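You operate a simulated robot arm through the tools that you are given. There is no shell and no other tool.

Carry out the task below with a simulated two-armed robot. There is one attempt and no reset: what you move stays moved.

TASK
Cast a mortar sample in the green mould, then leave the bucket to soak.
Fine: mould on the clear patch; empty the grey bucket into it, stand it back in its ring, pour the white-handled jug's water in; jug back. Set down upright: white-handled jug.

Only the result counts: the job must be done as asked and must still hold three seconds after the hand-in. Knocking over, shifting, dropping, spilling or breaking anything else fails it.

THE ROBOT
Two 7-joint arms with fingered hands on one trunk that stands fixed in place. Base frame: the origin is at the foot of the trunk, x ahead of it, y to its left, z up; the work surface is at about z = 740. Lengths are in mm, angles in rad, forces in N, time in s.
The left shoulder is at [99, 128, 1086], the right one opposite. Payload 5 kg a hand.
The TCP of each hand is the grasp point between the finger pads, 37 mm short of the fingertips. In the tool frame z runs along the fingers and y along their closing line. Largest opening 124 mm; the body of the gripper starts 43 mm behind the TCP. The gripper is a hand of 3 fingers: y runs from the thumb to the fingers, the wrist lies at [-21, -116, -203] in the tool frame, and closing takes about 1.5 s.
Orientation is that of the tool frame in the base frame, as a unit quaternion [x, y, z, w]. With the fingers straight down and the wrist toward the robot, the tool's x, y and z point along [0, 1, 0], [1, 0, 0] and [0, 0, -1] of the base frame.

THE INTERFACE
- The arms move only by the tool apply_moves. It takes "left_deltas", "right_deltas" or both (then of equal length, played together; a hand with none holds still); each is a list of rows, each an object (a shift or turn left out is 0, a gripper value left out holds the last) with "delta_pos": the shift along the base's x, y, z in units of 30 mm (1.0 is 30 mm), a list of three; "rot": the turn, a rotation vector about the base's x, y, z in units of 4 degrees (1.0 is 4 degrees), a list of three; "claw": the opening, from 0 (shut) to 1 (fully open). In form: [{"delta_pos": [x, y, z], "rot": [ax, ay, az], "claw": claw}, ...]. A call has 1 to 20 rows; each row shifts and turns the commanded pose from where the row before left it. A call with a number of a shift or a turn outside -1 to 1 is refused whole. Each row takes 0.2 s and may step no farther than 50 mm and 0.15 rad from the row before; otherwise, or with a gripper value out of range, the whole call is refused. A pose out of reach is approached as far as the arm can. The call stops where the force on the tool passes 40 N (or 10 N more than at its start, if that is more) or the arm is blocked; 0.2 s more then pass. The fingers move at their own pace (about 45 mm/s each) and stop on an object; they squeeze with about 23 N. The grip force told is the motor's: it shows also when the fingers shut on nothing. Time passes only in rows, and 0.2 s behind the last, so rows that do not move let the fingers close. It gives the time, the measured TCP pose, the force on the tool (base axes), the opening and the grip force at its end, in the units of the frame above (readings bear some noise), with the torque about the TCP (base axes, N m) and any sound that the robot's microphone picked up, and new pictures: "views" is both (left out), scene, wrist or none (wrist: the cameras of the hands that moved).
- Cameras (640 x 400 px; columns grow to the right, rows downward): "scene" is now at [251.2, 40.5, 1262.6]; the picture's right is [0.61, -0.79, 0.00], its down [-0.42, -0.33, -0.85] and it looks along [0.67, 0.52, -0.53] (base axes); focal length 214 px, centre (320, 200). "left" rides on the left gripper at [-73, -104, -154] in its tool frame; the picture's right is [-0.83, -0.26, 0.49], its down [0.51, -0.72, 0.47] and it looks along [0.23, 0.64, 0.73] (tool axes); focal length 243 px, centre (320, 200). "right" rides on the right gripper at [73, -104, -154] in its tool frame; the picture's right is [-0.83, 0.26, -0.49], its down [-0.51, -0.72, 0.47] and it looks along [-0.23, 0.64, 0.73] (tool axes); focal length 243 px, centre (320, 200).
- slide_trunk(by): slides the trunk up (or, below 0, down) by that many mm; the arms and the scene camera ride with it, the base frame stays. It gives what a move gives, with no picture.
- set_grasp(shape, hand): the hand has 3 fingers and takes this shape, open, in about a second: jaw (thumb against the fingers, like two jaws); tri (thumb and two fingers); tip (a fingertip pinch); poke (one finger out to press); point (the index stretched); flat (the hand flat); cup (the hand cupped); fist (a fist). The gripper value then closes the fingers along that shape, each until it touches; the sizes above hold for jaw. It gives what a move gives, with no picture.
- aim_head(pan, tilt): turns the head with the scene camera to pan (to the left, within 1.396 rad either way) and tilt (down, from -0.506 to 1.204), counted from straight ahead of the robot. It gives what a move gives, and a new picture of the scene camera.
- point_at(camera, pixels): for up to 12 pixels [column, row] of the newest picture of that camera ("zoom" is the newest enlarged one), the place [x, y, z] in the base frame of the surface seen there, good to about 3 mm, but the place of the scene camera against the robot may be out by one fixed shift of up to 25 mm in any direction. The clock stands still meanwhile.
- enlarge(camera, box): a new picture of the part [left, top, right, bottom] of that camera's present view, enlarged. The clock stands still meanwhile.
- hand_in(): hands the job in; it is judged then, once.

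Unless the task says otherwise, let go and move clear before handing in.

The tools are called by a JSON object that holds its "fn" and its "kwargs". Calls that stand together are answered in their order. apply_moves: Moves the arms, as the interface text tells. Its arguments: {"type":"object","properties":{"left_deltas":{"type":"array","items":{"type":"object","properties":{"delta_pos":{"type":"array","items":{"type":"number"}},"rot":{"type":"array","items":{"type":"number"}},"claw":{"type":"number"}}}},"right_deltas":{"type":"array","items":{"type":"object","properties":{"delta_pos":{"type":"array","items":{"type":"number"}},"rot":{"type":"array","items":{"type":"number"}},"claw":{"type":"number"}}}},"views":{"type":"string","enum":["both","scene","wrist","none"]}},"required":[]} The other tools are called the same way: slide_trunk (by) slides the trunk up or down; set_grasp (shape, hand) gives the hand a shape; aim_head (pan, tilt) turns the head that bears the scene camera; point_at (camera, pixels) gives the place of the surface under pixels of a picture; enlarge (camera, box) takes an enlarged picture of a part of a camera's view; hand_in () hands the job in.

At the start:

```text
time_s: 0.0
left_eef_pos: [507.6, 528.8, 1203.3]
left_tool_rot: [0.708, 0.706, 0.001, -0.001]
left_contact_force: [0.1, 0.6, 0.2]
left_moment: [-0.03, 0.0, -0.04]
left_opening: 123.7
left_finger_force: 0.1
left_shape: jaw
right_eef_pos: [644.1, 54.7, 1173.7]
right_tool_rot: [0.707, 0.707, 0.0, 0.0]
right_contact_force: [-0.7, 0.2, 0.4]
right_moment: [0.02, -0.01, -0.02]
right_opening: 123.6
right_finger_force: 0.2
right_shape: jaw
trunk travel left (down, up): [-275.0, 288.0]
head pan, tilt: [0.66, 0.56]
```

scene: 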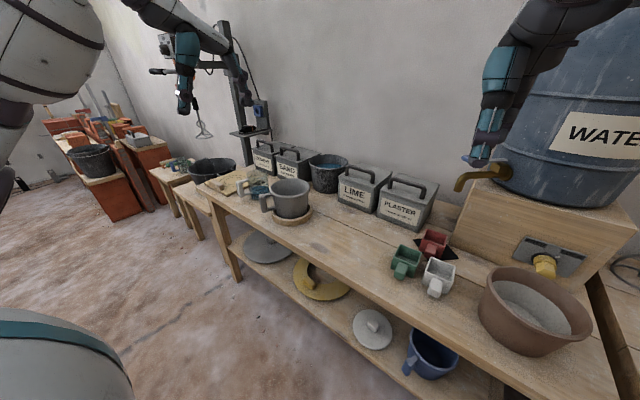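
right: 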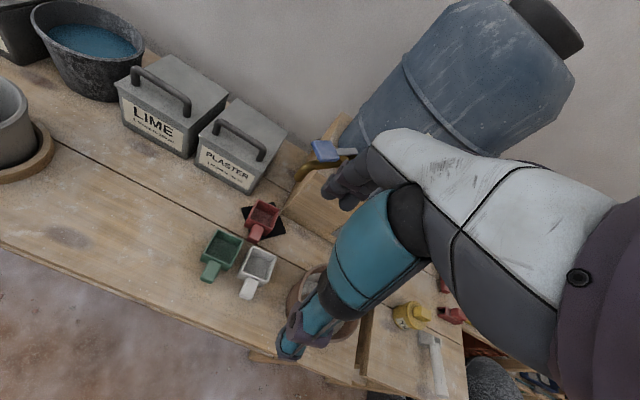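
left: 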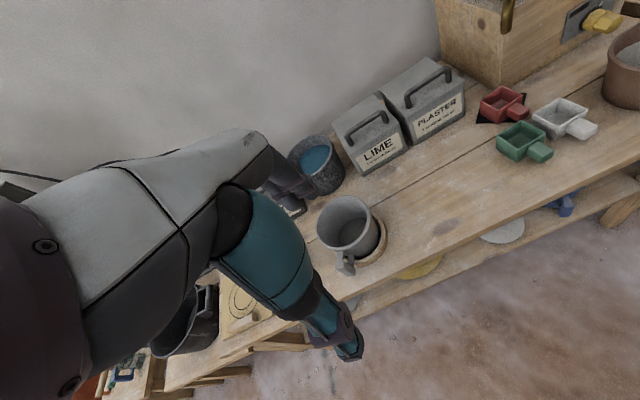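

The pictures show the grey bucket/mug in a wooden ring at about (290,200), the green, red and white small moulds near (405,262), (433,243), (438,278), and some other items by the left end of the bench. I will enlarge the view to identify the mould, clear patch and white-handled jug.

{"fn": "enlarge", "kwargs": {"camera": "scene", "box": [180, 130, 340, 230]}}

{"fn": "enlarge", "kwargs": {"camera": "scene", "box": [340, 200, 500, 300]}}

{"fn": "enlarge", "kwargs": {"camera": "scene", "box": [480, 160, 640, 360]}}

{"fn": "enlarge", "kwargs": {"camera": "scene", "box": [40, 80, 240, 205]}}

{"fn": "enlarge", "kwargs": {"camera": "left", "box": [100, 180, 400, 380]}}

{"fn": "enlarge", "kwargs": {"camera": "right", "box": [340, 260, 540, 400]}}

```text
4.00 times, centred on (260, 180) of scene
```

zoom: 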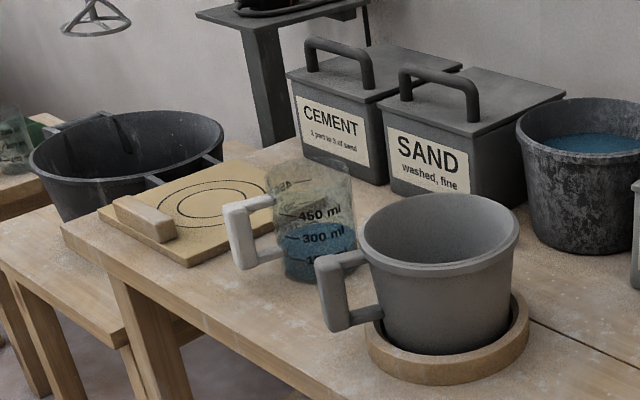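

```text
4.00 times, centred on (420, 250) of scene
```

zoom: 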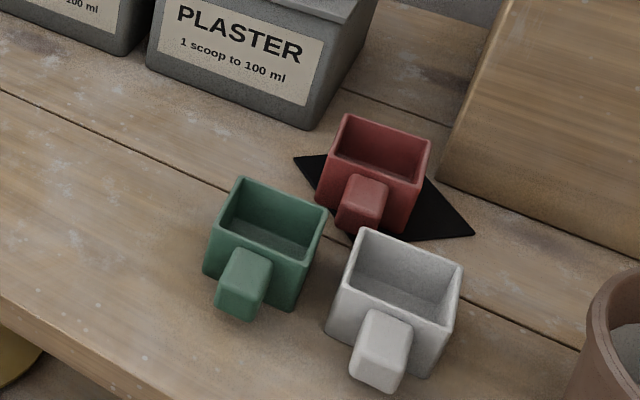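

```text
2.00 times, centred on (560, 260) of scene
```

zoom: 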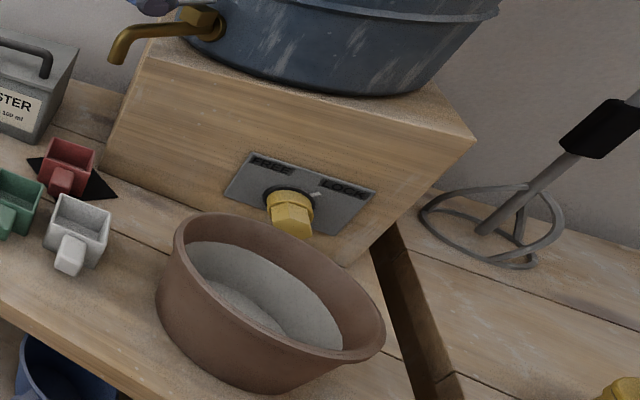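

```text
3.20 times, centred on (140, 142) of scene
```

zoom: 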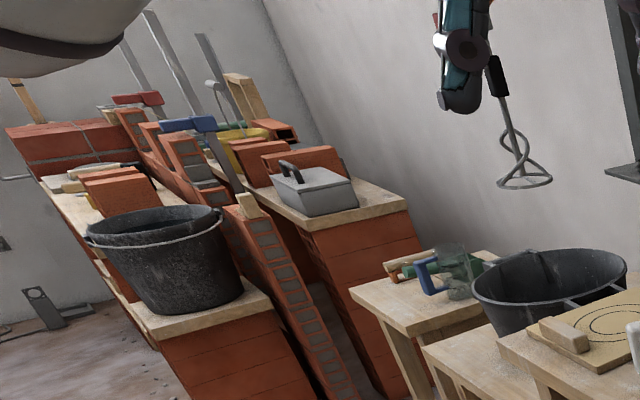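

```text
2.00 times, centred on (250, 280) of left
```

zoom: 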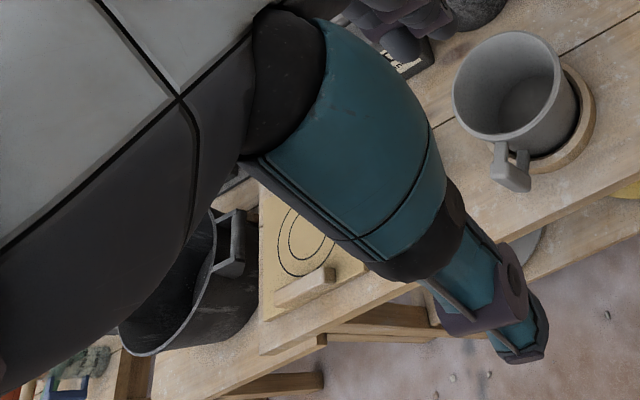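

```text
2.86 times, centred on (440, 330) of right
```

zoom: 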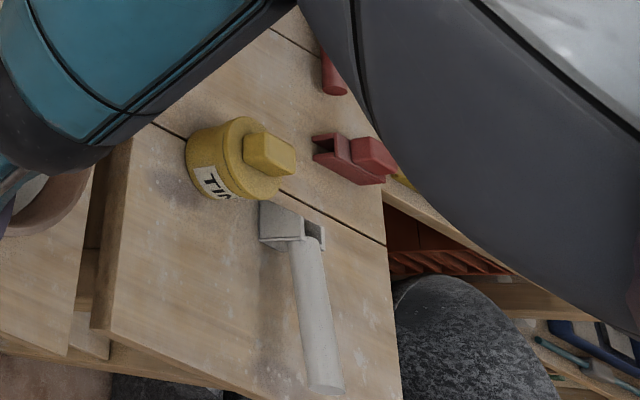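

The grey bucket sits in its ring at (290,200), the white-handled jug with water is behind it at about (258,190), and the green mould is at (405,262); a black patch lies under the red mould. I'll look around with the head to find the "clear patch" and other details.

{"fn": "aim_head", "kwargs": {"pan": 0.0, "tilt": 0.75}}

```text
time_s: 1.0
left_eef_pos: [508.2, 530.2, 1205.1]
left_tool_rot: [0.708, 0.707, 0.0, 0.0]
left_contact_force: [-0.8, 0.0, 0.2]
left_moment: [0.02, 0.02, 0.02]
left_opening: 123.7
left_finger_force: 0.0
left_shape: jaw
right_eef_pos: [644.5, 54.1, 1176.1]
right_tool_rot: [0.707, 0.707, 0.0, 0.0]
right_contact_force: [-0.4, 0.0, 0.2]
right_moment: [-0.02, 0.02, 0.01]
right_opening: 123.7
right_finger_force: 0.1
right_shape: jaw
trunk travel left (down, up): [-275.0, 288.0]
head pan, tilt: [0.0, 0.75]
```

scene: 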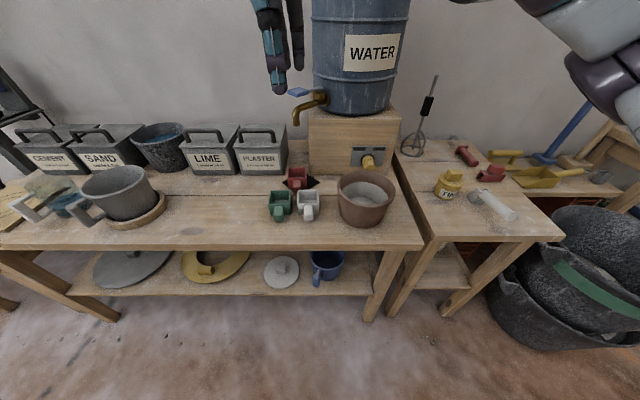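

{"fn": "enlarge", "kwargs": {"camera": "scene", "box": [220, 130, 420, 255]}}

{"fn": "enlarge", "kwargs": {"camera": "scene", "box": [0, 110, 220, 250]}}

{"fn": "enlarge", "kwargs": {"camera": "scene", "box": [380, 120, 640, 300]}}

{"fn": "point_at", "kwargs": {"camera": "scene", "pixels": [[279, 205], [308, 205], [297, 180], [315, 182], [120, 190], [140, 222], [60, 205], [204, 232], [360, 195], [240, 195], [350, 235], [222, 205]]}}

```text
3.20 times, centred on (320, 192) of scene
```

zoom: 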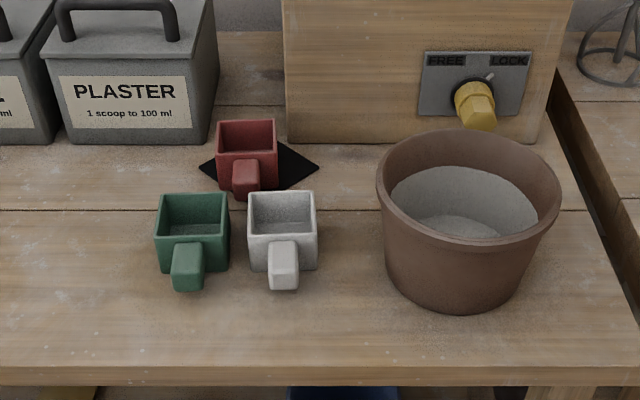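

```text
2.86 times, centred on (110, 180) of scene
```

zoom: 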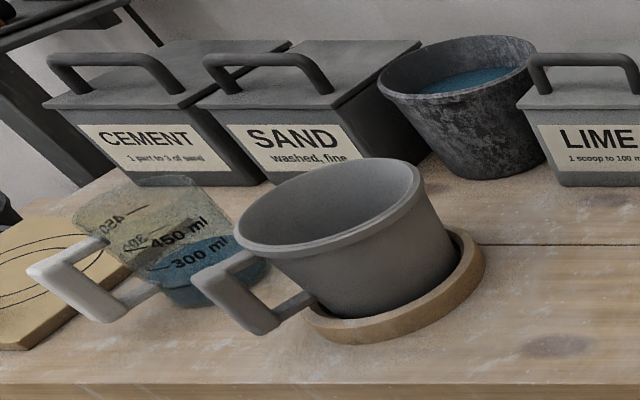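

```text
2.22 times, centred on (510, 210) of scene
```

zoom: 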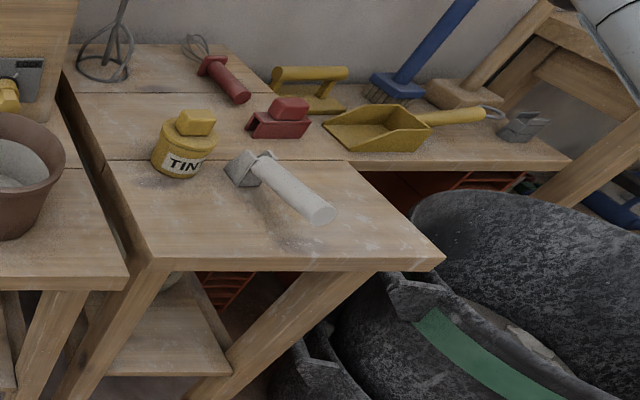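

```text
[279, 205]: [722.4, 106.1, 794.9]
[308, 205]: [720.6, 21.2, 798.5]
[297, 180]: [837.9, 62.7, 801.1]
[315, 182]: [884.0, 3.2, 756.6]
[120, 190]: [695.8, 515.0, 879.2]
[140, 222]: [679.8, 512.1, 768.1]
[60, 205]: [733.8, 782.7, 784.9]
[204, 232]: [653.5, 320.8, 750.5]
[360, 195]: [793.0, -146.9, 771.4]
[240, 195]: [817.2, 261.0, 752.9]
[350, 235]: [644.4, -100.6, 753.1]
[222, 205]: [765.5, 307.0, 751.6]
```

The scene shows green, white and red moulds around (720–838, 20–106), with the red on a black diamond; no unoccupied patch found yet. I'll look to the left side of the bench.

{"fn": "aim_head", "kwargs": {"pan": 0.85, "tilt": 0.75}}

{"fn": "enlarge", "kwargs": {"camera": "scene", "box": [200, 100, 440, 250]}}

{"fn": "enlarge", "kwargs": {"camera": "scene", "box": [0, 60, 240, 210]}}

```text
time_s: 2.2
left_eef_pos: [508.6, 529.4, 1204.0]
left_tool_rot: [0.708, 0.707, 0.0, 0.0]
left_contact_force: [-0.6, 0.5, 0.3]
left_moment: [0.01, 0.02, 0.01]
left_opening: 123.5
left_finger_force: 0.1
left_shape: jaw
right_eef_pos: [645.4, 53.9, 1176.2]
right_tool_rot: [0.707, 0.707, 0.001, 0.0]
right_contact_force: [-0.7, -0.2, -0.6]
right_moment: [0.01, 0.01, 0.0]
right_opening: 123.5
right_finger_force: 0.2
right_shape: jaw
trunk travel left (down, up): [-275.0, 288.0]
head pan, tilt: [0.85, 0.75]
```

scene: 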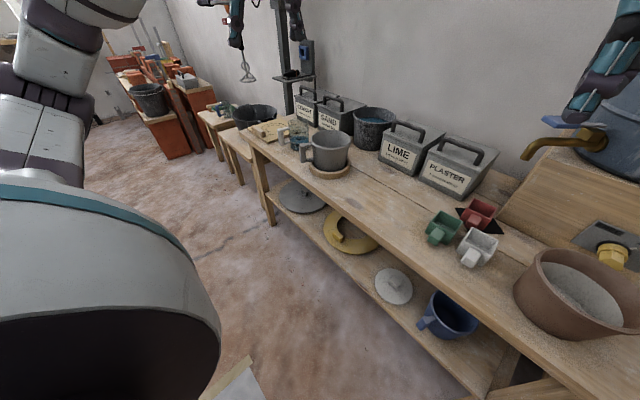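

```text
2.67 times, centred on (320, 175) of scene
```

zoom: 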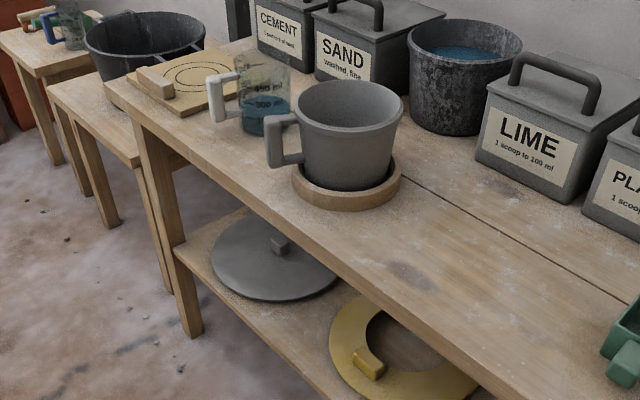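

```text
2.67 times, centred on (120, 135) of scene
```

zoom: 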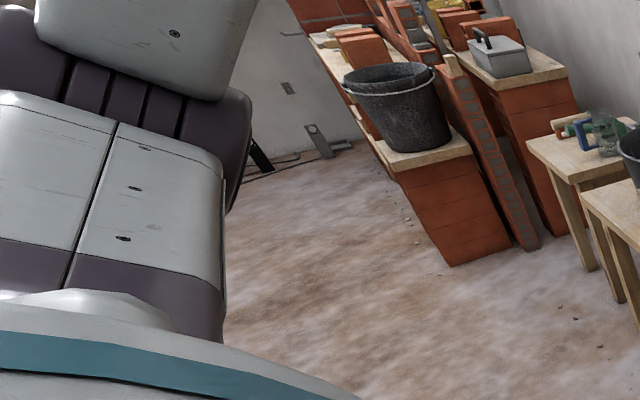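

Only one black patch is visible so far, at scene (480,220), under the red mould. I'll enlarge it and the surroundings more closely for another mark.

{"fn": "enlarge", "kwargs": {"camera": "scene", "box": [400, 180, 528, 260]}}

{"fn": "enlarge", "kwargs": {"camera": "right", "box": [160, 160, 352, 280]}}

{"fn": "enlarge", "kwargs": {"camera": "right", "box": [0, 100, 240, 250]}}

{"fn": "enlarge", "kwargs": {"camera": "left", "box": [380, 60, 640, 222]}}

{"fn": "aim_head", "kwargs": {"pan": -0.4, "tilt": 0.75}}

```text
5.00 times, centred on (464, 220) of scene
```

zoom: 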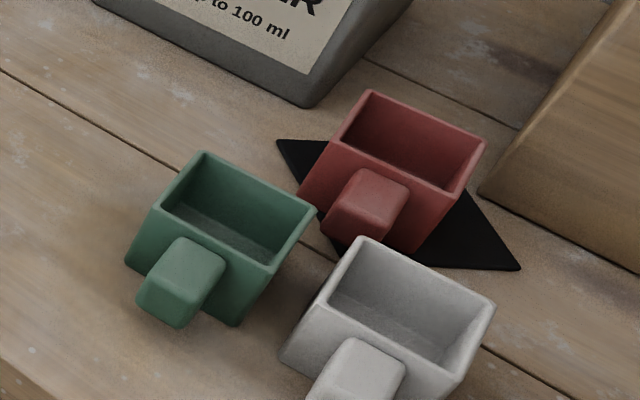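

```text
3.33 times, centred on (256, 220) of right
```

zoom: 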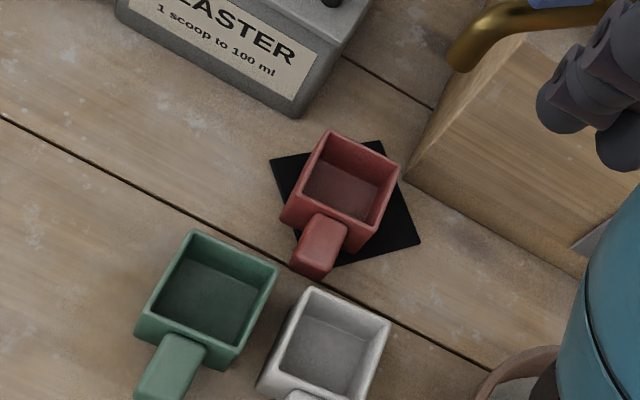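

```text
2.67 times, centred on (120, 175) of right
```

zoom: 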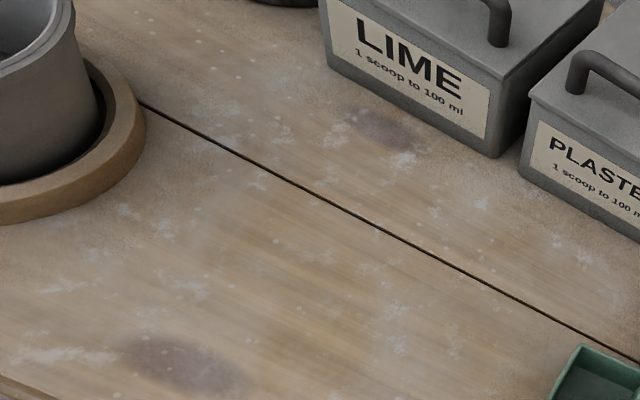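

```text
2.46 times, centred on (510, 141) of left
```

zoom: 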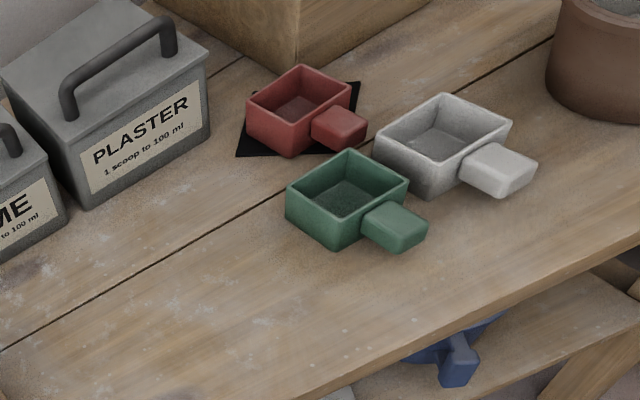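

```text
time_s: 3.6
left_eef_pos: [508.6, 528.5, 1204.4]
left_tool_rot: [0.708, 0.707, 0.0, 0.0]
left_contact_force: [0.2, 0.1, 0.5]
left_moment: [0.03, -0.03, 0.03]
left_opening: 123.5
left_finger_force: 0.0
left_shape: jaw
right_eef_pos: [644.7, 54.2, 1175.8]
right_tool_rot: [0.707, 0.707, 0.0, 0.0]
right_contact_force: [0.4, 0.4, -0.6]
right_moment: [-0.02, 0.04, -0.01]
right_opening: 123.5
right_finger_force: 0.0
right_shape: jaw
trunk travel left (down, up): [-275.0, 288.0]
head pan, tilt: [-0.4, 0.75]
```

scene: 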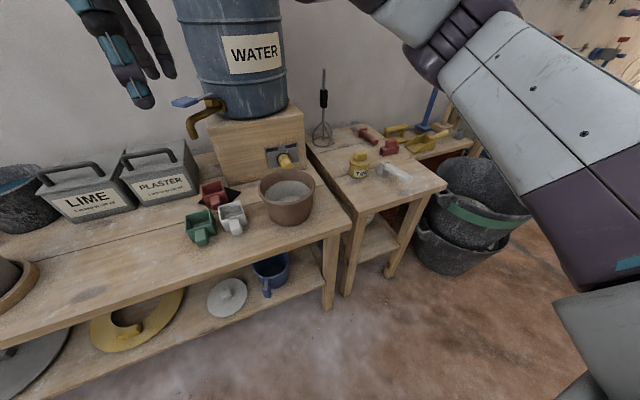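

Nothing more appears in this view: the pot at (287,195) and the right bench at (390,180) show no second patch. I'll raise the trunk to get a higher view of the bench, including areas hidden behind objects.

{"fn": "slide_trunk", "kwargs": {"by": 280}}

{"fn": "aim_head", "kwargs": {"pan": 0.1, "tilt": 0.95}}

{"fn": "enlarge", "kwargs": {"camera": "right", "box": [0, 0, 640, 400]}}

{"fn": "enlarge", "kwargs": {"camera": "left", "box": [0, 0, 640, 400]}}

```text
time_s: 6.5
left_eef_pos: [510.3, 529.6, 1483.0]
left_tool_rot: [0.708, 0.706, 0.0, 0.0]
left_contact_force: [0.5, -0.4, -0.5]
left_moment: [-0.01, -0.03, -0.01]
left_opening: 123.8
left_finger_force: 0.0
left_shape: jaw
right_eef_pos: [646.2, 54.4, 1453.7]
right_tool_rot: [0.708, 0.706, -0.001, 0.0]
right_contact_force: [0.4, 0.6, 0.0]
right_moment: [0.01, 0.04, -0.03]
right_opening: 123.7
right_finger_force: 0.3
right_shape: jaw
trunk travel left (down, up): [-555.0, 8.0]
head pan, tilt: [-0.4, 0.75]
```

```text
time_s: 7.4
left_eef_pos: [508.3, 530.3, 1484.1]
left_tool_rot: [0.707, 0.707, 0.0, 0.0]
left_contact_force: [0.8, 0.3, 0.8]
left_moment: [0.02, 0.0, -0.02]
left_opening: 123.7
left_finger_force: 0.2
left_shape: jaw
right_eef_pos: [645.4, 53.7, 1455.6]
right_tool_rot: [0.707, 0.707, 0.0, 0.0]
right_contact_force: [0.0, 0.4, 0.7]
right_moment: [0.02, 0.02, 0.04]
right_opening: 123.4
right_finger_force: 0.1
right_shape: jaw
trunk travel left (down, up): [-555.0, 8.0]
head pan, tilt: [0.099, 0.949]
```

scene: 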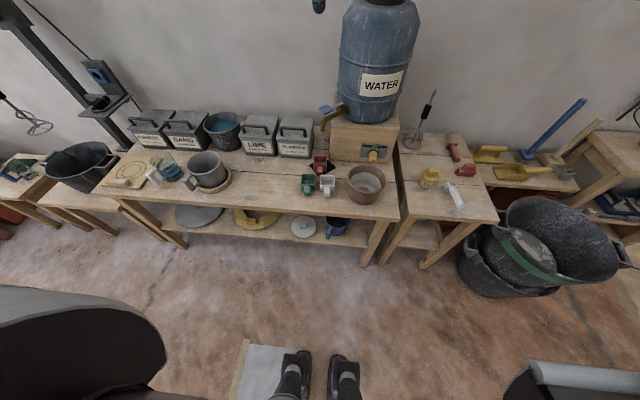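

```text
1.00 times, centred on (320, 200) of right (not enlarged: the box is as wide or as high as the picture)
```

zoom: 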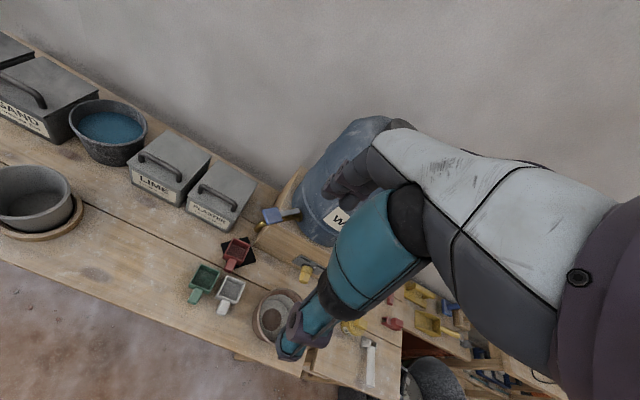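

```text
1.00 times, centred on (320, 200) of left (not enlarged: the box is as wide or as high as the picture)
```

zoom: 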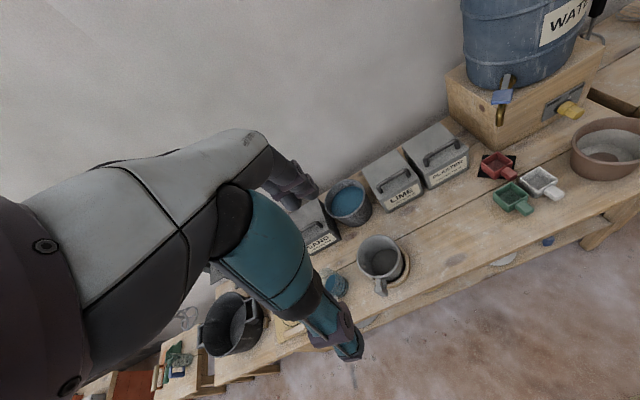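

{"fn": "enlarge", "kwargs": {"camera": "scene", "box": [90, 110, 250, 210]}}

{"fn": "enlarge", "kwargs": {"camera": "scene", "box": [240, 130, 400, 230]}}

{"fn": "enlarge", "kwargs": {"camera": "scene", "box": [390, 110, 550, 210]}}

{"fn": "enlarge", "kwargs": {"camera": "scene", "box": [0, 120, 160, 220]}}

{"fn": "enlarge", "kwargs": {"camera": "scene", "box": [200, 320, 400, 400]}}

```text
4.00 times, centred on (170, 160) of scene
```

zoom: 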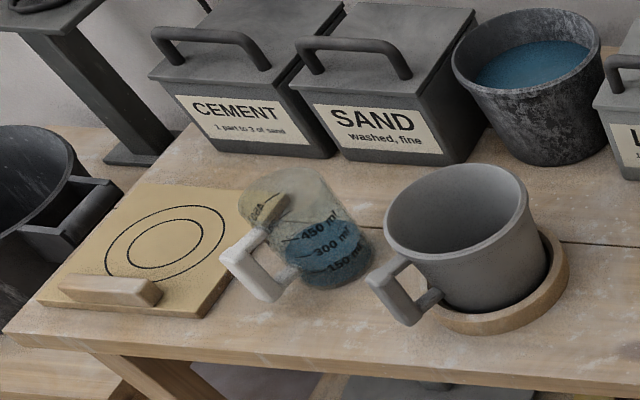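

```text
4.00 times, centred on (320, 180) of scene
```

zoom: 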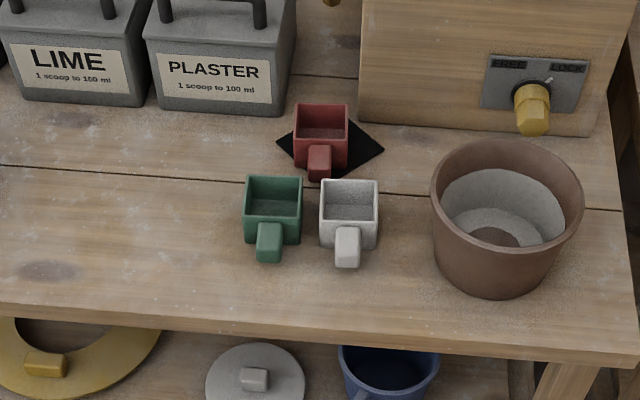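

```text
4.00 times, centred on (470, 160) of scene
```

zoom: 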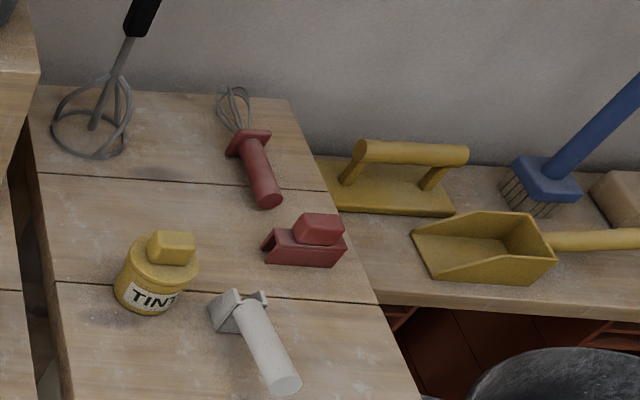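

```text
4.00 times, centred on (80, 170) of scene
```

zoom: 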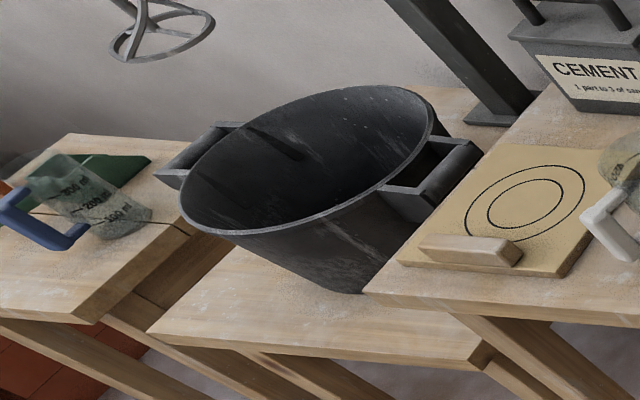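

```text
3.20 times, centred on (300, 360) of scene
```

zoom: 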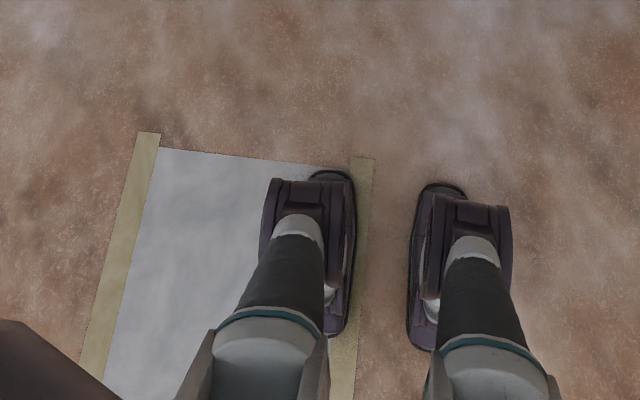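

From above, only one black patch is seen, at scene (322,167), under the red mould, and the rest of the bench is bare. I'll enlarge the bare bench regions strongly for faint outlines.

{"fn": "enlarge", "kwargs": {"camera": "scene", "box": [225, 145, 305, 195]}}

{"fn": "enlarge", "kwargs": {"camera": "scene", "box": [225, 175, 305, 225]}}

{"fn": "enlarge", "kwargs": {"camera": "scene", "box": [320, 165, 400, 215]}}

{"fn": "enlarge", "kwargs": {"camera": "scene", "box": [160, 150, 240, 200]}}

{"fn": "enlarge", "kwargs": {"camera": "right", "box": [60, 200, 220, 300]}}

{"fn": "enlarge", "kwargs": {"camera": "left", "box": [380, 180, 540, 280]}}

```text
8.00 times, centred on (265, 170) of scene
```

zoom: 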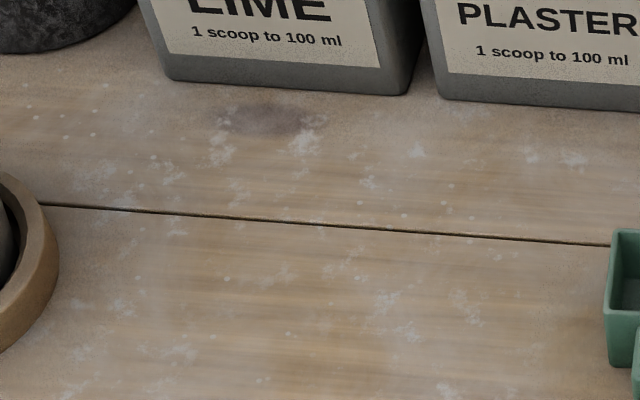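

```text
8.00 times, centred on (265, 200) of scene
```

zoom: 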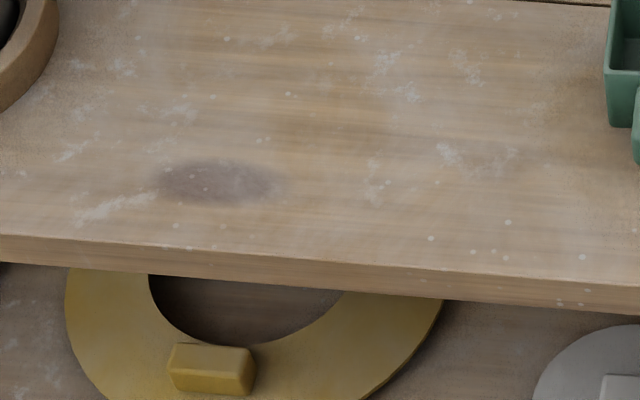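

```text
8.00 times, centred on (360, 190) of scene
```

zoom: 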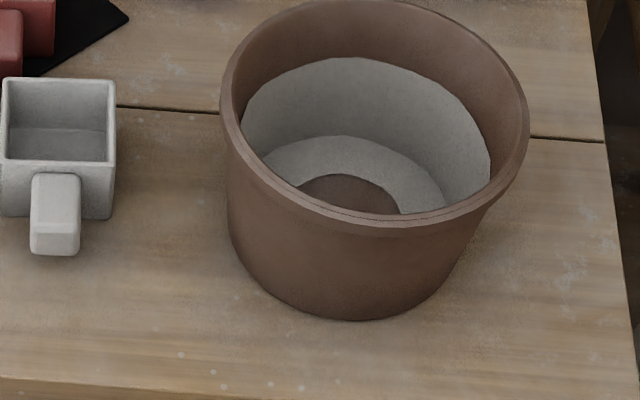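

```text
8.00 times, centred on (200, 175) of scene
```

zoom: 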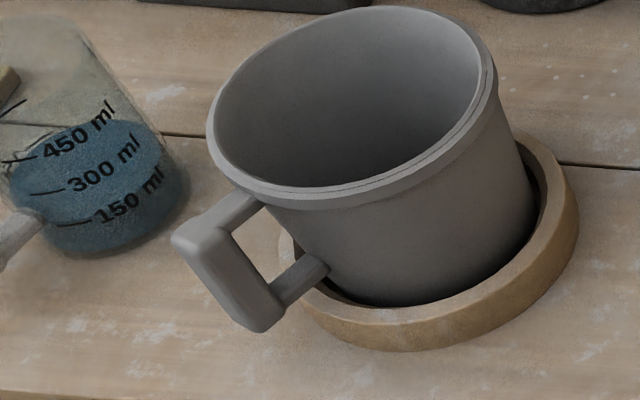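

```text
4.00 times, centred on (140, 250) of right
```

zoom: 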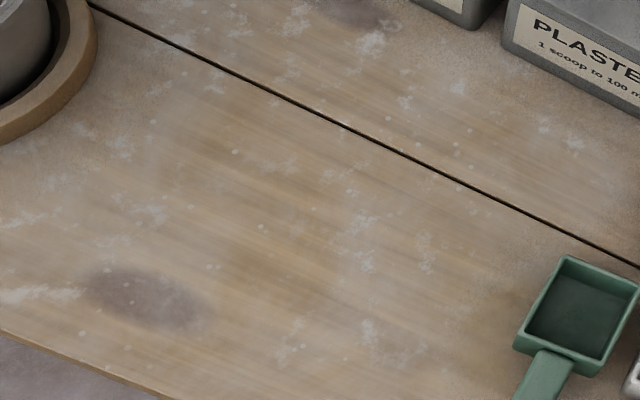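

```text
4.00 times, centred on (460, 230) of left
```

zoom: 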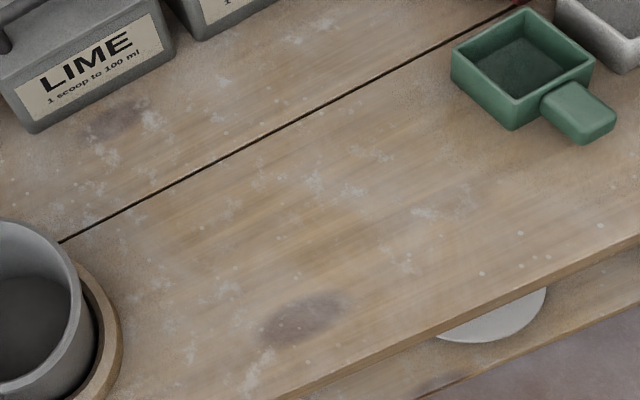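

No second marked patch exists; the large bare stretch of bench between the ring (scene ~(210,180)) and the green mould (308,185) is the clear patch. I'll lower the trunk again and measure the objects using the wrist cameras.

{"fn": "slide_trunk", "kwargs": {"by": -280}}

{"fn": "aim_head", "kwargs": {"pan": 0.6, "tilt": 0.75}}

{"fn": "enlarge", "kwargs": {"camera": "left", "box": [300, 170, 420, 290]}}

```text
time_s: 10.2
left_eef_pos: [508.9, 528.8, 1203.8]
left_tool_rot: [0.708, 0.706, 0.0, 0.0]
left_contact_force: [-0.2, -0.5, 0.2]
left_moment: [0.0, -0.02, -0.01]
left_opening: 123.7
left_finger_force: 0.1
left_shape: jaw
right_eef_pos: [644.5, 54.3, 1176.3]
right_tool_rot: [0.707, 0.707, 0.0, 0.001]
right_contact_force: [-0.8, 0.1, 0.8]
right_moment: [0.03, -0.01, 0.06]
right_opening: 123.6
right_finger_force: 0.0
right_shape: jaw
trunk travel left (down, up): [-275.0, 288.0]
head pan, tilt: [0.099, 0.949]
```

```text
time_s: 11.2
left_eef_pos: [508.0, 528.9, 1203.9]
left_tool_rot: [0.708, 0.707, 0.0, 0.0]
left_contact_force: [0.1, -1.3, 0.7]
left_moment: [0.03, -0.04, 0.01]
left_opening: 123.8
left_finger_force: 0.0
left_shape: jaw
right_eef_pos: [645.0, 54.3, 1174.6]
right_tool_rot: [0.707, 0.707, 0.0, 0.001]
right_contact_force: [0.0, 0.3, -0.5]
right_moment: [0.0, 0.0, -0.01]
right_opening: 123.6
right_finger_force: 0.0
right_shape: jaw
trunk travel left (down, up): [-275.0, 288.0]
head pan, tilt: [0.6, 0.75]
```

scene: 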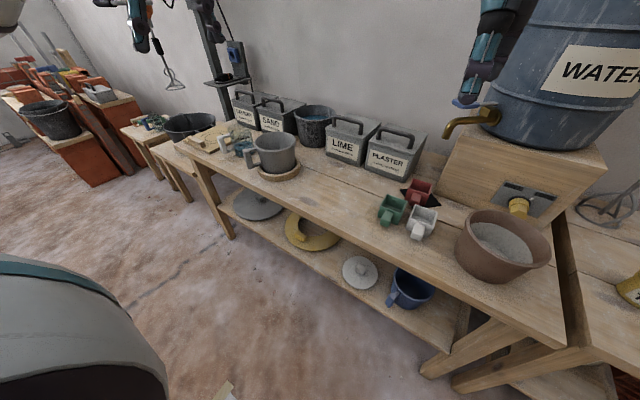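

```text
3.33 times, centred on (360, 230) of left
```

zoom: 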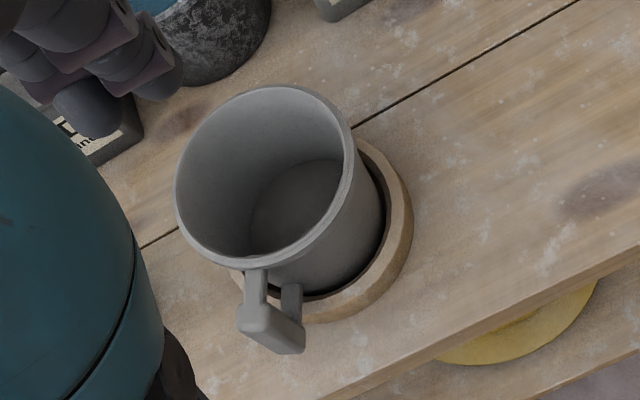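

The left camera's zoom shows the bucket with its handle at zoom (270,310), interior bottom at (290,210), ring rim at (400,210). I'll measure these points.

{"fn": "point_at", "kwargs": {"camera": "zoom", "pixels": [[300, 215], [270, 200], [255, 90], [180, 190], [343, 150], [237, 265], [255, 285], [265, 325], [300, 348], [293, 300], [402, 200], [330, 315]]}}

{"fn": "point_at", "kwargs": {"camera": "left", "pixels": [[523, 143], [540, 151], [502, 140], [525, 125], [546, 137], [520, 160], [440, 200], [505, 105], [545, 125], [590, 130], [480, 180], [460, 245]]}}

{"fn": "point_at", "kwargs": {"camera": "right", "pixels": [[205, 262], [222, 248], [212, 272], [215, 232], [243, 244], [228, 272], [200, 255], [150, 240], [262, 220], [258, 265], [248, 290], [40, 180]]}}

```text
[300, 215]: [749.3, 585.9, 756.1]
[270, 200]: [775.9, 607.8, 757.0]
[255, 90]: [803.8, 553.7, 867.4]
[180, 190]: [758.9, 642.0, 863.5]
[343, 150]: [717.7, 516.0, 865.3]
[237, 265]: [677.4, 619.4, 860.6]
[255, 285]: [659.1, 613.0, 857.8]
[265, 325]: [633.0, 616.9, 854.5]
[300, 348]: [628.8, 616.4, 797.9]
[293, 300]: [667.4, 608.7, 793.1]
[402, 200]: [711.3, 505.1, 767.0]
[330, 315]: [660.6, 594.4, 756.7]
```

```text
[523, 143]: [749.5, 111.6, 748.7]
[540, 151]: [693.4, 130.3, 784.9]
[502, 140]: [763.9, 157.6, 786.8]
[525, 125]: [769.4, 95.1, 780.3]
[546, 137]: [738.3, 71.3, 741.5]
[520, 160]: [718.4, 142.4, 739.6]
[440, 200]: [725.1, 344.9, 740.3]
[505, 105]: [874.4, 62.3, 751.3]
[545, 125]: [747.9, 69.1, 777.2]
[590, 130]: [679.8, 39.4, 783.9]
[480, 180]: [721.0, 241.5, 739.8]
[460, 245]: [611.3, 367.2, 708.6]
```

```text
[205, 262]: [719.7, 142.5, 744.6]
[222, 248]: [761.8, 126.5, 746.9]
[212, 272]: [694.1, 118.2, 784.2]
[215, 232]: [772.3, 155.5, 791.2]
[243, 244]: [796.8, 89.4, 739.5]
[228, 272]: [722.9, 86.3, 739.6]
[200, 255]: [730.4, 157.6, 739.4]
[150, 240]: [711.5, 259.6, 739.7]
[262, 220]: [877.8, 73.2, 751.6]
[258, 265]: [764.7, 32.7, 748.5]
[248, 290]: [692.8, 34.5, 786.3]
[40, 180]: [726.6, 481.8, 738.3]
```

Wrist-camera measurements: bucket centre ≈(741,582), rim z≈863, handle bar at ≈(632,617, 797–857) pointing toward the robot; green mould box ≈(742,118), its tab top at ≈(694,124,785). Now I'll shift the left hand left to see the jug, and turn the right hand 90° for gripping the mould's tab.

{"fn": "apply_moves", "kwargs": {"left_deltas": [{"delta_pos": [0, 1, 0]}, {"delta_pos": [0, 1, 0]}, {"delta_pos": [0, 1, 0]}, {"delta_pos": [0, 1, 0]}, {"delta_pos": [0, 1, 0]}, {"delta_pos": [0, 1, 0]}, {"delta_pos": [0, 1, 0]}, {"delta_pos": [0, 0, 0]}, {"delta_pos": [0, 0, 0]}, {"delta_pos": [0, 0, 0]}, {"delta_pos": [0, 0, 0]}, {"delta_pos": [0, 0, 0]}], "right_deltas": [{"rot": [0, 0, 1]}, {"rot": [0, 0, 1]}, {"rot": [0, 0, 1]}, {"rot": [0, 0, 1]}, {"rot": [0, 0, 1]}, {"rot": [0, 0, 1]}, {"rot": [0, 0, 1]}, {"rot": [0, 0, 1]}, {"rot": [0, 0, 1]}, {"rot": [0, 0, 1]}, {"rot": [0, 0, 1]}, {"rot": [0, 0, 1]}]}}

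```text
time_s: 13.8
left_eef_pos: [507.7, 738.2, 1204.1]
left_tool_rot: [0.708, 0.706, 0.0, 0.0]
left_contact_force: [-0.2, -0.1, -0.3]
left_moment: [-0.02, 0.01, 0.02]
left_opening: 123.8
left_finger_force: 0.1
left_shape: jaw
right_eef_pos: [645.1, 54.2, 1175.6]
right_tool_rot: [0.358, 0.934, 0.0, 0.0]
right_contact_force: [0.1, -0.1, -0.4]
right_moment: [0.03, 0.0, 0.0]
right_opening: 123.8
right_finger_force: 0.1
right_shape: jaw
trunk travel left (down, up): [-275.0, 288.0]
head pan, tilt: [0.6, 0.75]
```

scene: 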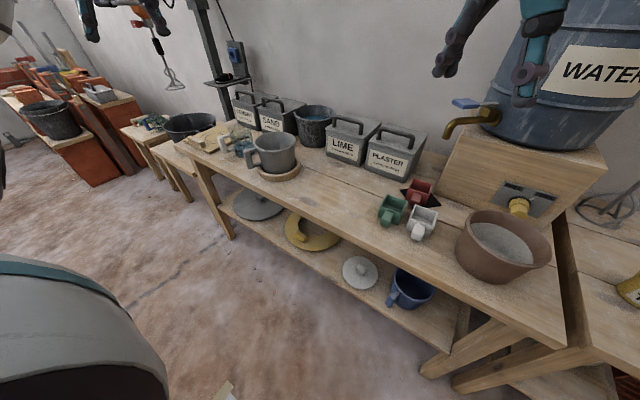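
right: 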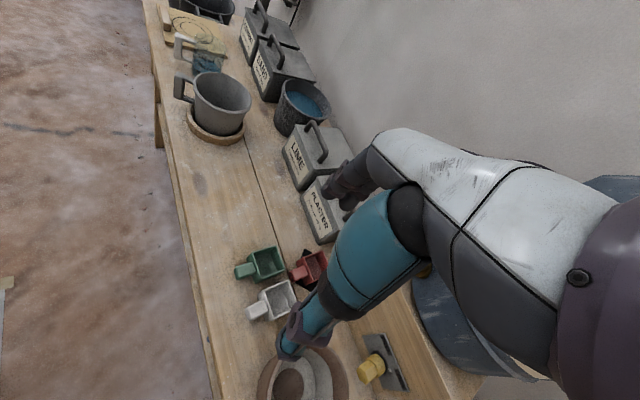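
left: 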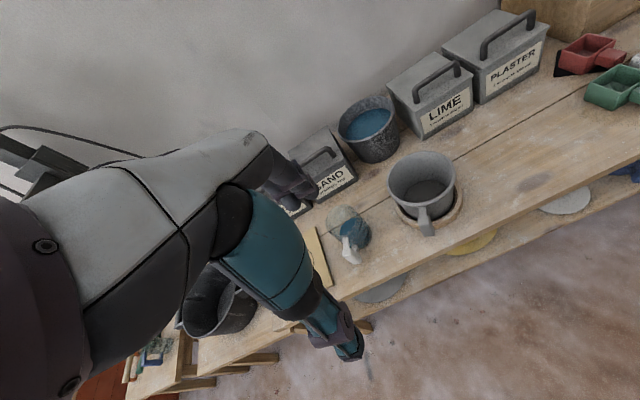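

The left camera now shows the jug at (350,235) and the bucket at (423,190); the right camera sees them at (205,58) and (222,100). I'll enlarge and measure the jug.

{"fn": "enlarge", "kwargs": {"camera": "left", "box": [310, 190, 406, 250]}}

{"fn": "point_at", "kwargs": {"camera": "left", "pixels": [[340, 208], [355, 225], [365, 235], [347, 250], [350, 262], [343, 240], [330, 212], [355, 212], [352, 218], [428, 228], [421, 192], [430, 185]]}}

{"fn": "enlarge", "kwargs": {"camera": "right", "box": [150, 0, 310, 100]}}

```text
6.67 times, centred on (358, 220) of left
```

zoom: 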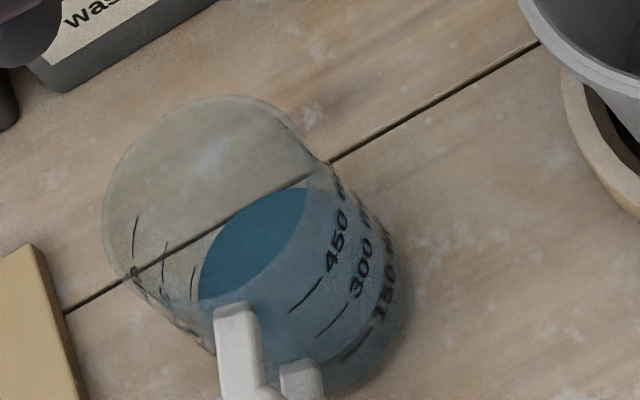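

```text
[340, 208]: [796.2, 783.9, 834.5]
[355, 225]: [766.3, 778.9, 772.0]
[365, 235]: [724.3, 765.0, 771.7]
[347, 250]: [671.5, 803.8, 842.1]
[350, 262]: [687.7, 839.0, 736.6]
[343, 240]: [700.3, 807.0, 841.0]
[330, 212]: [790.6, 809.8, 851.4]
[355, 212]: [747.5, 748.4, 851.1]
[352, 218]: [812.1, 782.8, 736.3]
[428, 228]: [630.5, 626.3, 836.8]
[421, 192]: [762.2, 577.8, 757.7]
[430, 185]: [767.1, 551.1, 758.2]
```

```text
4.00 times, centred on (230, 50) of right
```

zoom: 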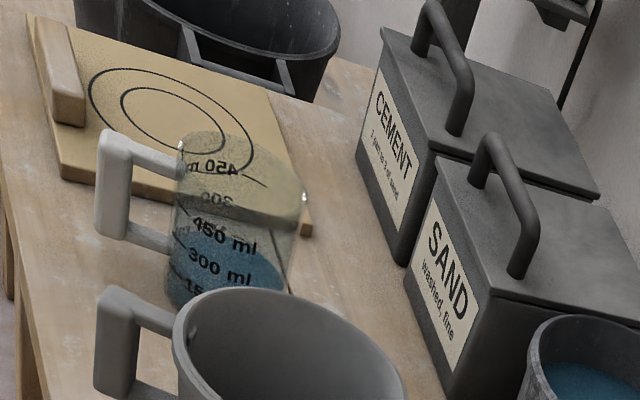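

The jug stands at about (755,785) with rim z≈851 and the handle reaching to ≈(671,804); it holds roughly 330 ml. I'll measure more points on the handle, rim and bucket handle from the zoom pictures.

{"fn": "point_at", "kwargs": {"camera": "zoom", "pixels": [[183, 143], [302, 200], [240, 135], [107, 140], [105, 200], [130, 160], [145, 235], [165, 155], [175, 295], [110, 295], [108, 370], [150, 310]]}}

{"fn": "enlarge", "kwargs": {"camera": "left", "box": [320, 220, 384, 260]}}

```text
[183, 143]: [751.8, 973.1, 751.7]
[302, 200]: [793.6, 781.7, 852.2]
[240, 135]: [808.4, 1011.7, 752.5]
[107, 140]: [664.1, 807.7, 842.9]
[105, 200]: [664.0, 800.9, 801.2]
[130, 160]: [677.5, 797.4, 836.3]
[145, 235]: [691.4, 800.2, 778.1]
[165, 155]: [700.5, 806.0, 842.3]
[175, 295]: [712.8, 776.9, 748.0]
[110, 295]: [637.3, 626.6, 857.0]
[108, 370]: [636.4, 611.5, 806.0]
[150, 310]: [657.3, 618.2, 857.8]
```

```text
10.00 times, centred on (352, 240) of left
```

zoom: 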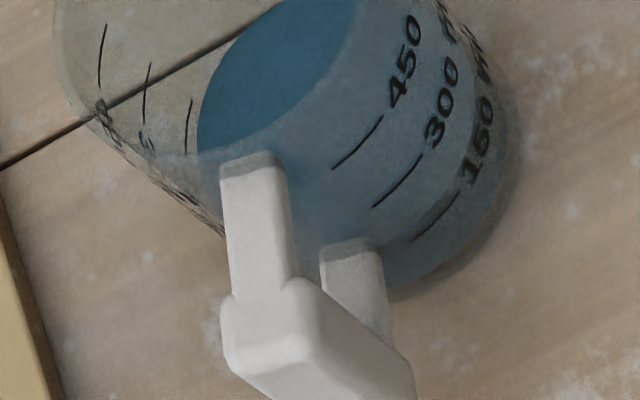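

The zoom clearly shows the jug's white handle: upper bar from (255,165) to (265,300), vertical grip at (300,340). I'll measure its faces and the bar edges.

{"fn": "point_at", "kwargs": {"camera": "zoom", "pixels": [[230, 190], [280, 180], [255, 165], [260, 280], [232, 300], [295, 285], [228, 345], [305, 330], [390, 355], [350, 245], [325, 255], [380, 250]]}}

{"fn": "enlarge", "kwargs": {"camera": "left", "box": [384, 195, 464, 245]}}

```text
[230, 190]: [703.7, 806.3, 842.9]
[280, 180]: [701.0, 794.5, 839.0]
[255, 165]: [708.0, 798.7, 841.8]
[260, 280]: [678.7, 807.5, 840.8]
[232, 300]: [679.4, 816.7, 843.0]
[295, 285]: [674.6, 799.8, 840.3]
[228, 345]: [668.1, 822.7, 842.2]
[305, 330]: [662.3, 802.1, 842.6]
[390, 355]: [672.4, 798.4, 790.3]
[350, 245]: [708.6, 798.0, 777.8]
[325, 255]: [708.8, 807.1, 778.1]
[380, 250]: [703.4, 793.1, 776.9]
```

```text
8.00 times, centred on (424, 220) of left
```

zoom: 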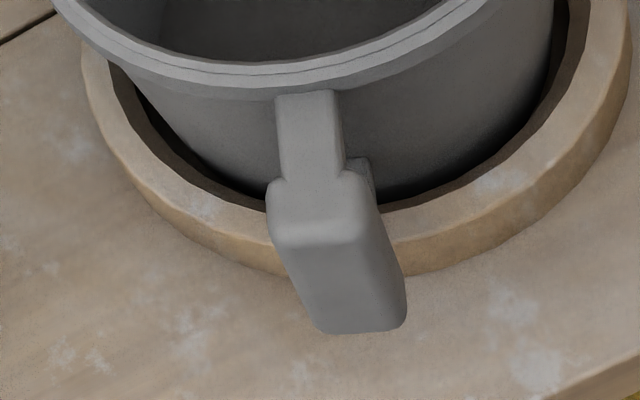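

The bucket's handle is clear in this zoom: upper bar at (310,140), grip at (330,260). I'll measure its edges and the rim and ring.

{"fn": "point_at", "kwargs": {"camera": "zoom", "pixels": [[310, 105], [280, 190], [350, 185], [280, 235], [360, 230], [320, 200], [335, 325], [395, 315], [290, 70], [200, 60], [400, 260], [160, 190]]}}

{"fn": "enlarge", "kwargs": {"camera": "left", "box": [376, 140, 472, 200]}}

```text
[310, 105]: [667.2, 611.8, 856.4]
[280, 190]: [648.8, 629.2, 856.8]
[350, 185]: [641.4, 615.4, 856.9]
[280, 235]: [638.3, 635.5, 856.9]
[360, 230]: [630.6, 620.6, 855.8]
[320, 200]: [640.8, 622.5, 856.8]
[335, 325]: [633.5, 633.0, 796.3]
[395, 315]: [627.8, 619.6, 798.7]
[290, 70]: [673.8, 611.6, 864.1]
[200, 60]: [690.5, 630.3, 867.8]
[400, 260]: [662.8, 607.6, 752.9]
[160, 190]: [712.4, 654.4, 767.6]
```

```text
6.67 times, centred on (424, 170) of left
```

zoom: 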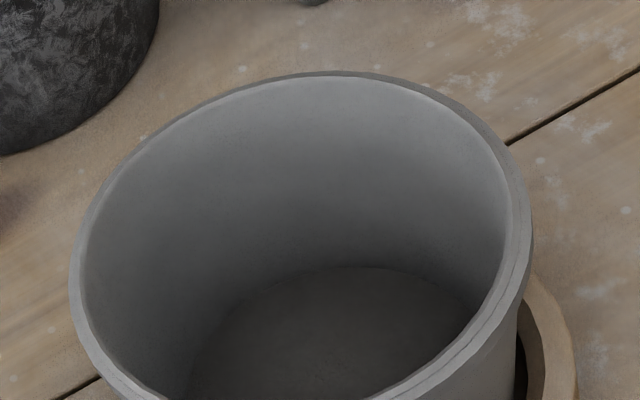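

I need the bucket's rim circle and inner bottom; I'll measure rim points in this zoom.

{"fn": "point_at", "kwargs": {"camera": "zoom", "pixels": [[345, 76], [77, 270], [521, 210], [490, 325], [140, 150], [240, 90], [460, 112], [107, 365], [350, 300], [300, 350], [400, 340], [270, 300]]}}

{"fn": "enlarge", "kwargs": {"camera": "right", "box": [220, 230, 332, 330]}}

```text
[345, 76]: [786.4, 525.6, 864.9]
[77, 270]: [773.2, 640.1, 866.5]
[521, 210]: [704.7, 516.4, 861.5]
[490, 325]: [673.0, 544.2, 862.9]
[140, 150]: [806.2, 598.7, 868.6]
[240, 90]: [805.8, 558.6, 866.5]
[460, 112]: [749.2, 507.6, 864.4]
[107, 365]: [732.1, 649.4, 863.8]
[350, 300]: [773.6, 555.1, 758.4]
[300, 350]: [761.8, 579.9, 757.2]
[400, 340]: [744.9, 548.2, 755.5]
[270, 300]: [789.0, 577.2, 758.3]
```

```text
4.00 times, centred on (276, 280) of right
```

zoom: 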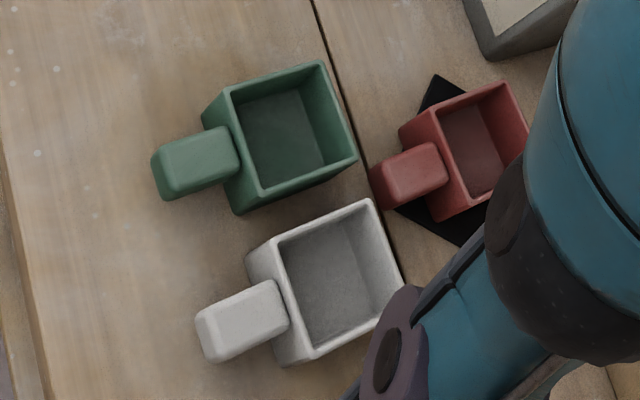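

Bucket rim fits a circle centred (738,579), r≈71, handle yaw such that the pour axis is d≈(0.906,-0.423). Now measuring the green mould's box and tab corners in the right zoom, plus the white mould neighbours.

{"fn": "point_at", "kwargs": {"camera": "zoom", "pixels": [[323, 65], [353, 158], [262, 195], [230, 90], [207, 118], [240, 165], [170, 195], [160, 150], [225, 133], [280, 140], [225, 180], [240, 210]]}}

{"fn": "enlarge", "kwargs": {"camera": "right", "box": [220, 230, 332, 300]}}

```text
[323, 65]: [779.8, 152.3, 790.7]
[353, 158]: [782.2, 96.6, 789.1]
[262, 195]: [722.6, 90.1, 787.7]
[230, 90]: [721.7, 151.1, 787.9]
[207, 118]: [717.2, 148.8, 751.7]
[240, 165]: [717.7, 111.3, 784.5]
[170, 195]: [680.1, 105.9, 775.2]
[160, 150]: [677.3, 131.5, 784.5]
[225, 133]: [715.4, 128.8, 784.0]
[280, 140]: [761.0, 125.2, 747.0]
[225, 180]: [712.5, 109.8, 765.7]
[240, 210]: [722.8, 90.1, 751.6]
```

```text
5.71 times, centred on (276, 265) of right
```

zoom: 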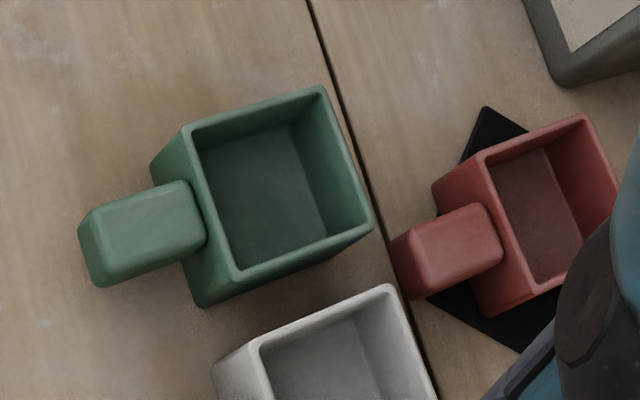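

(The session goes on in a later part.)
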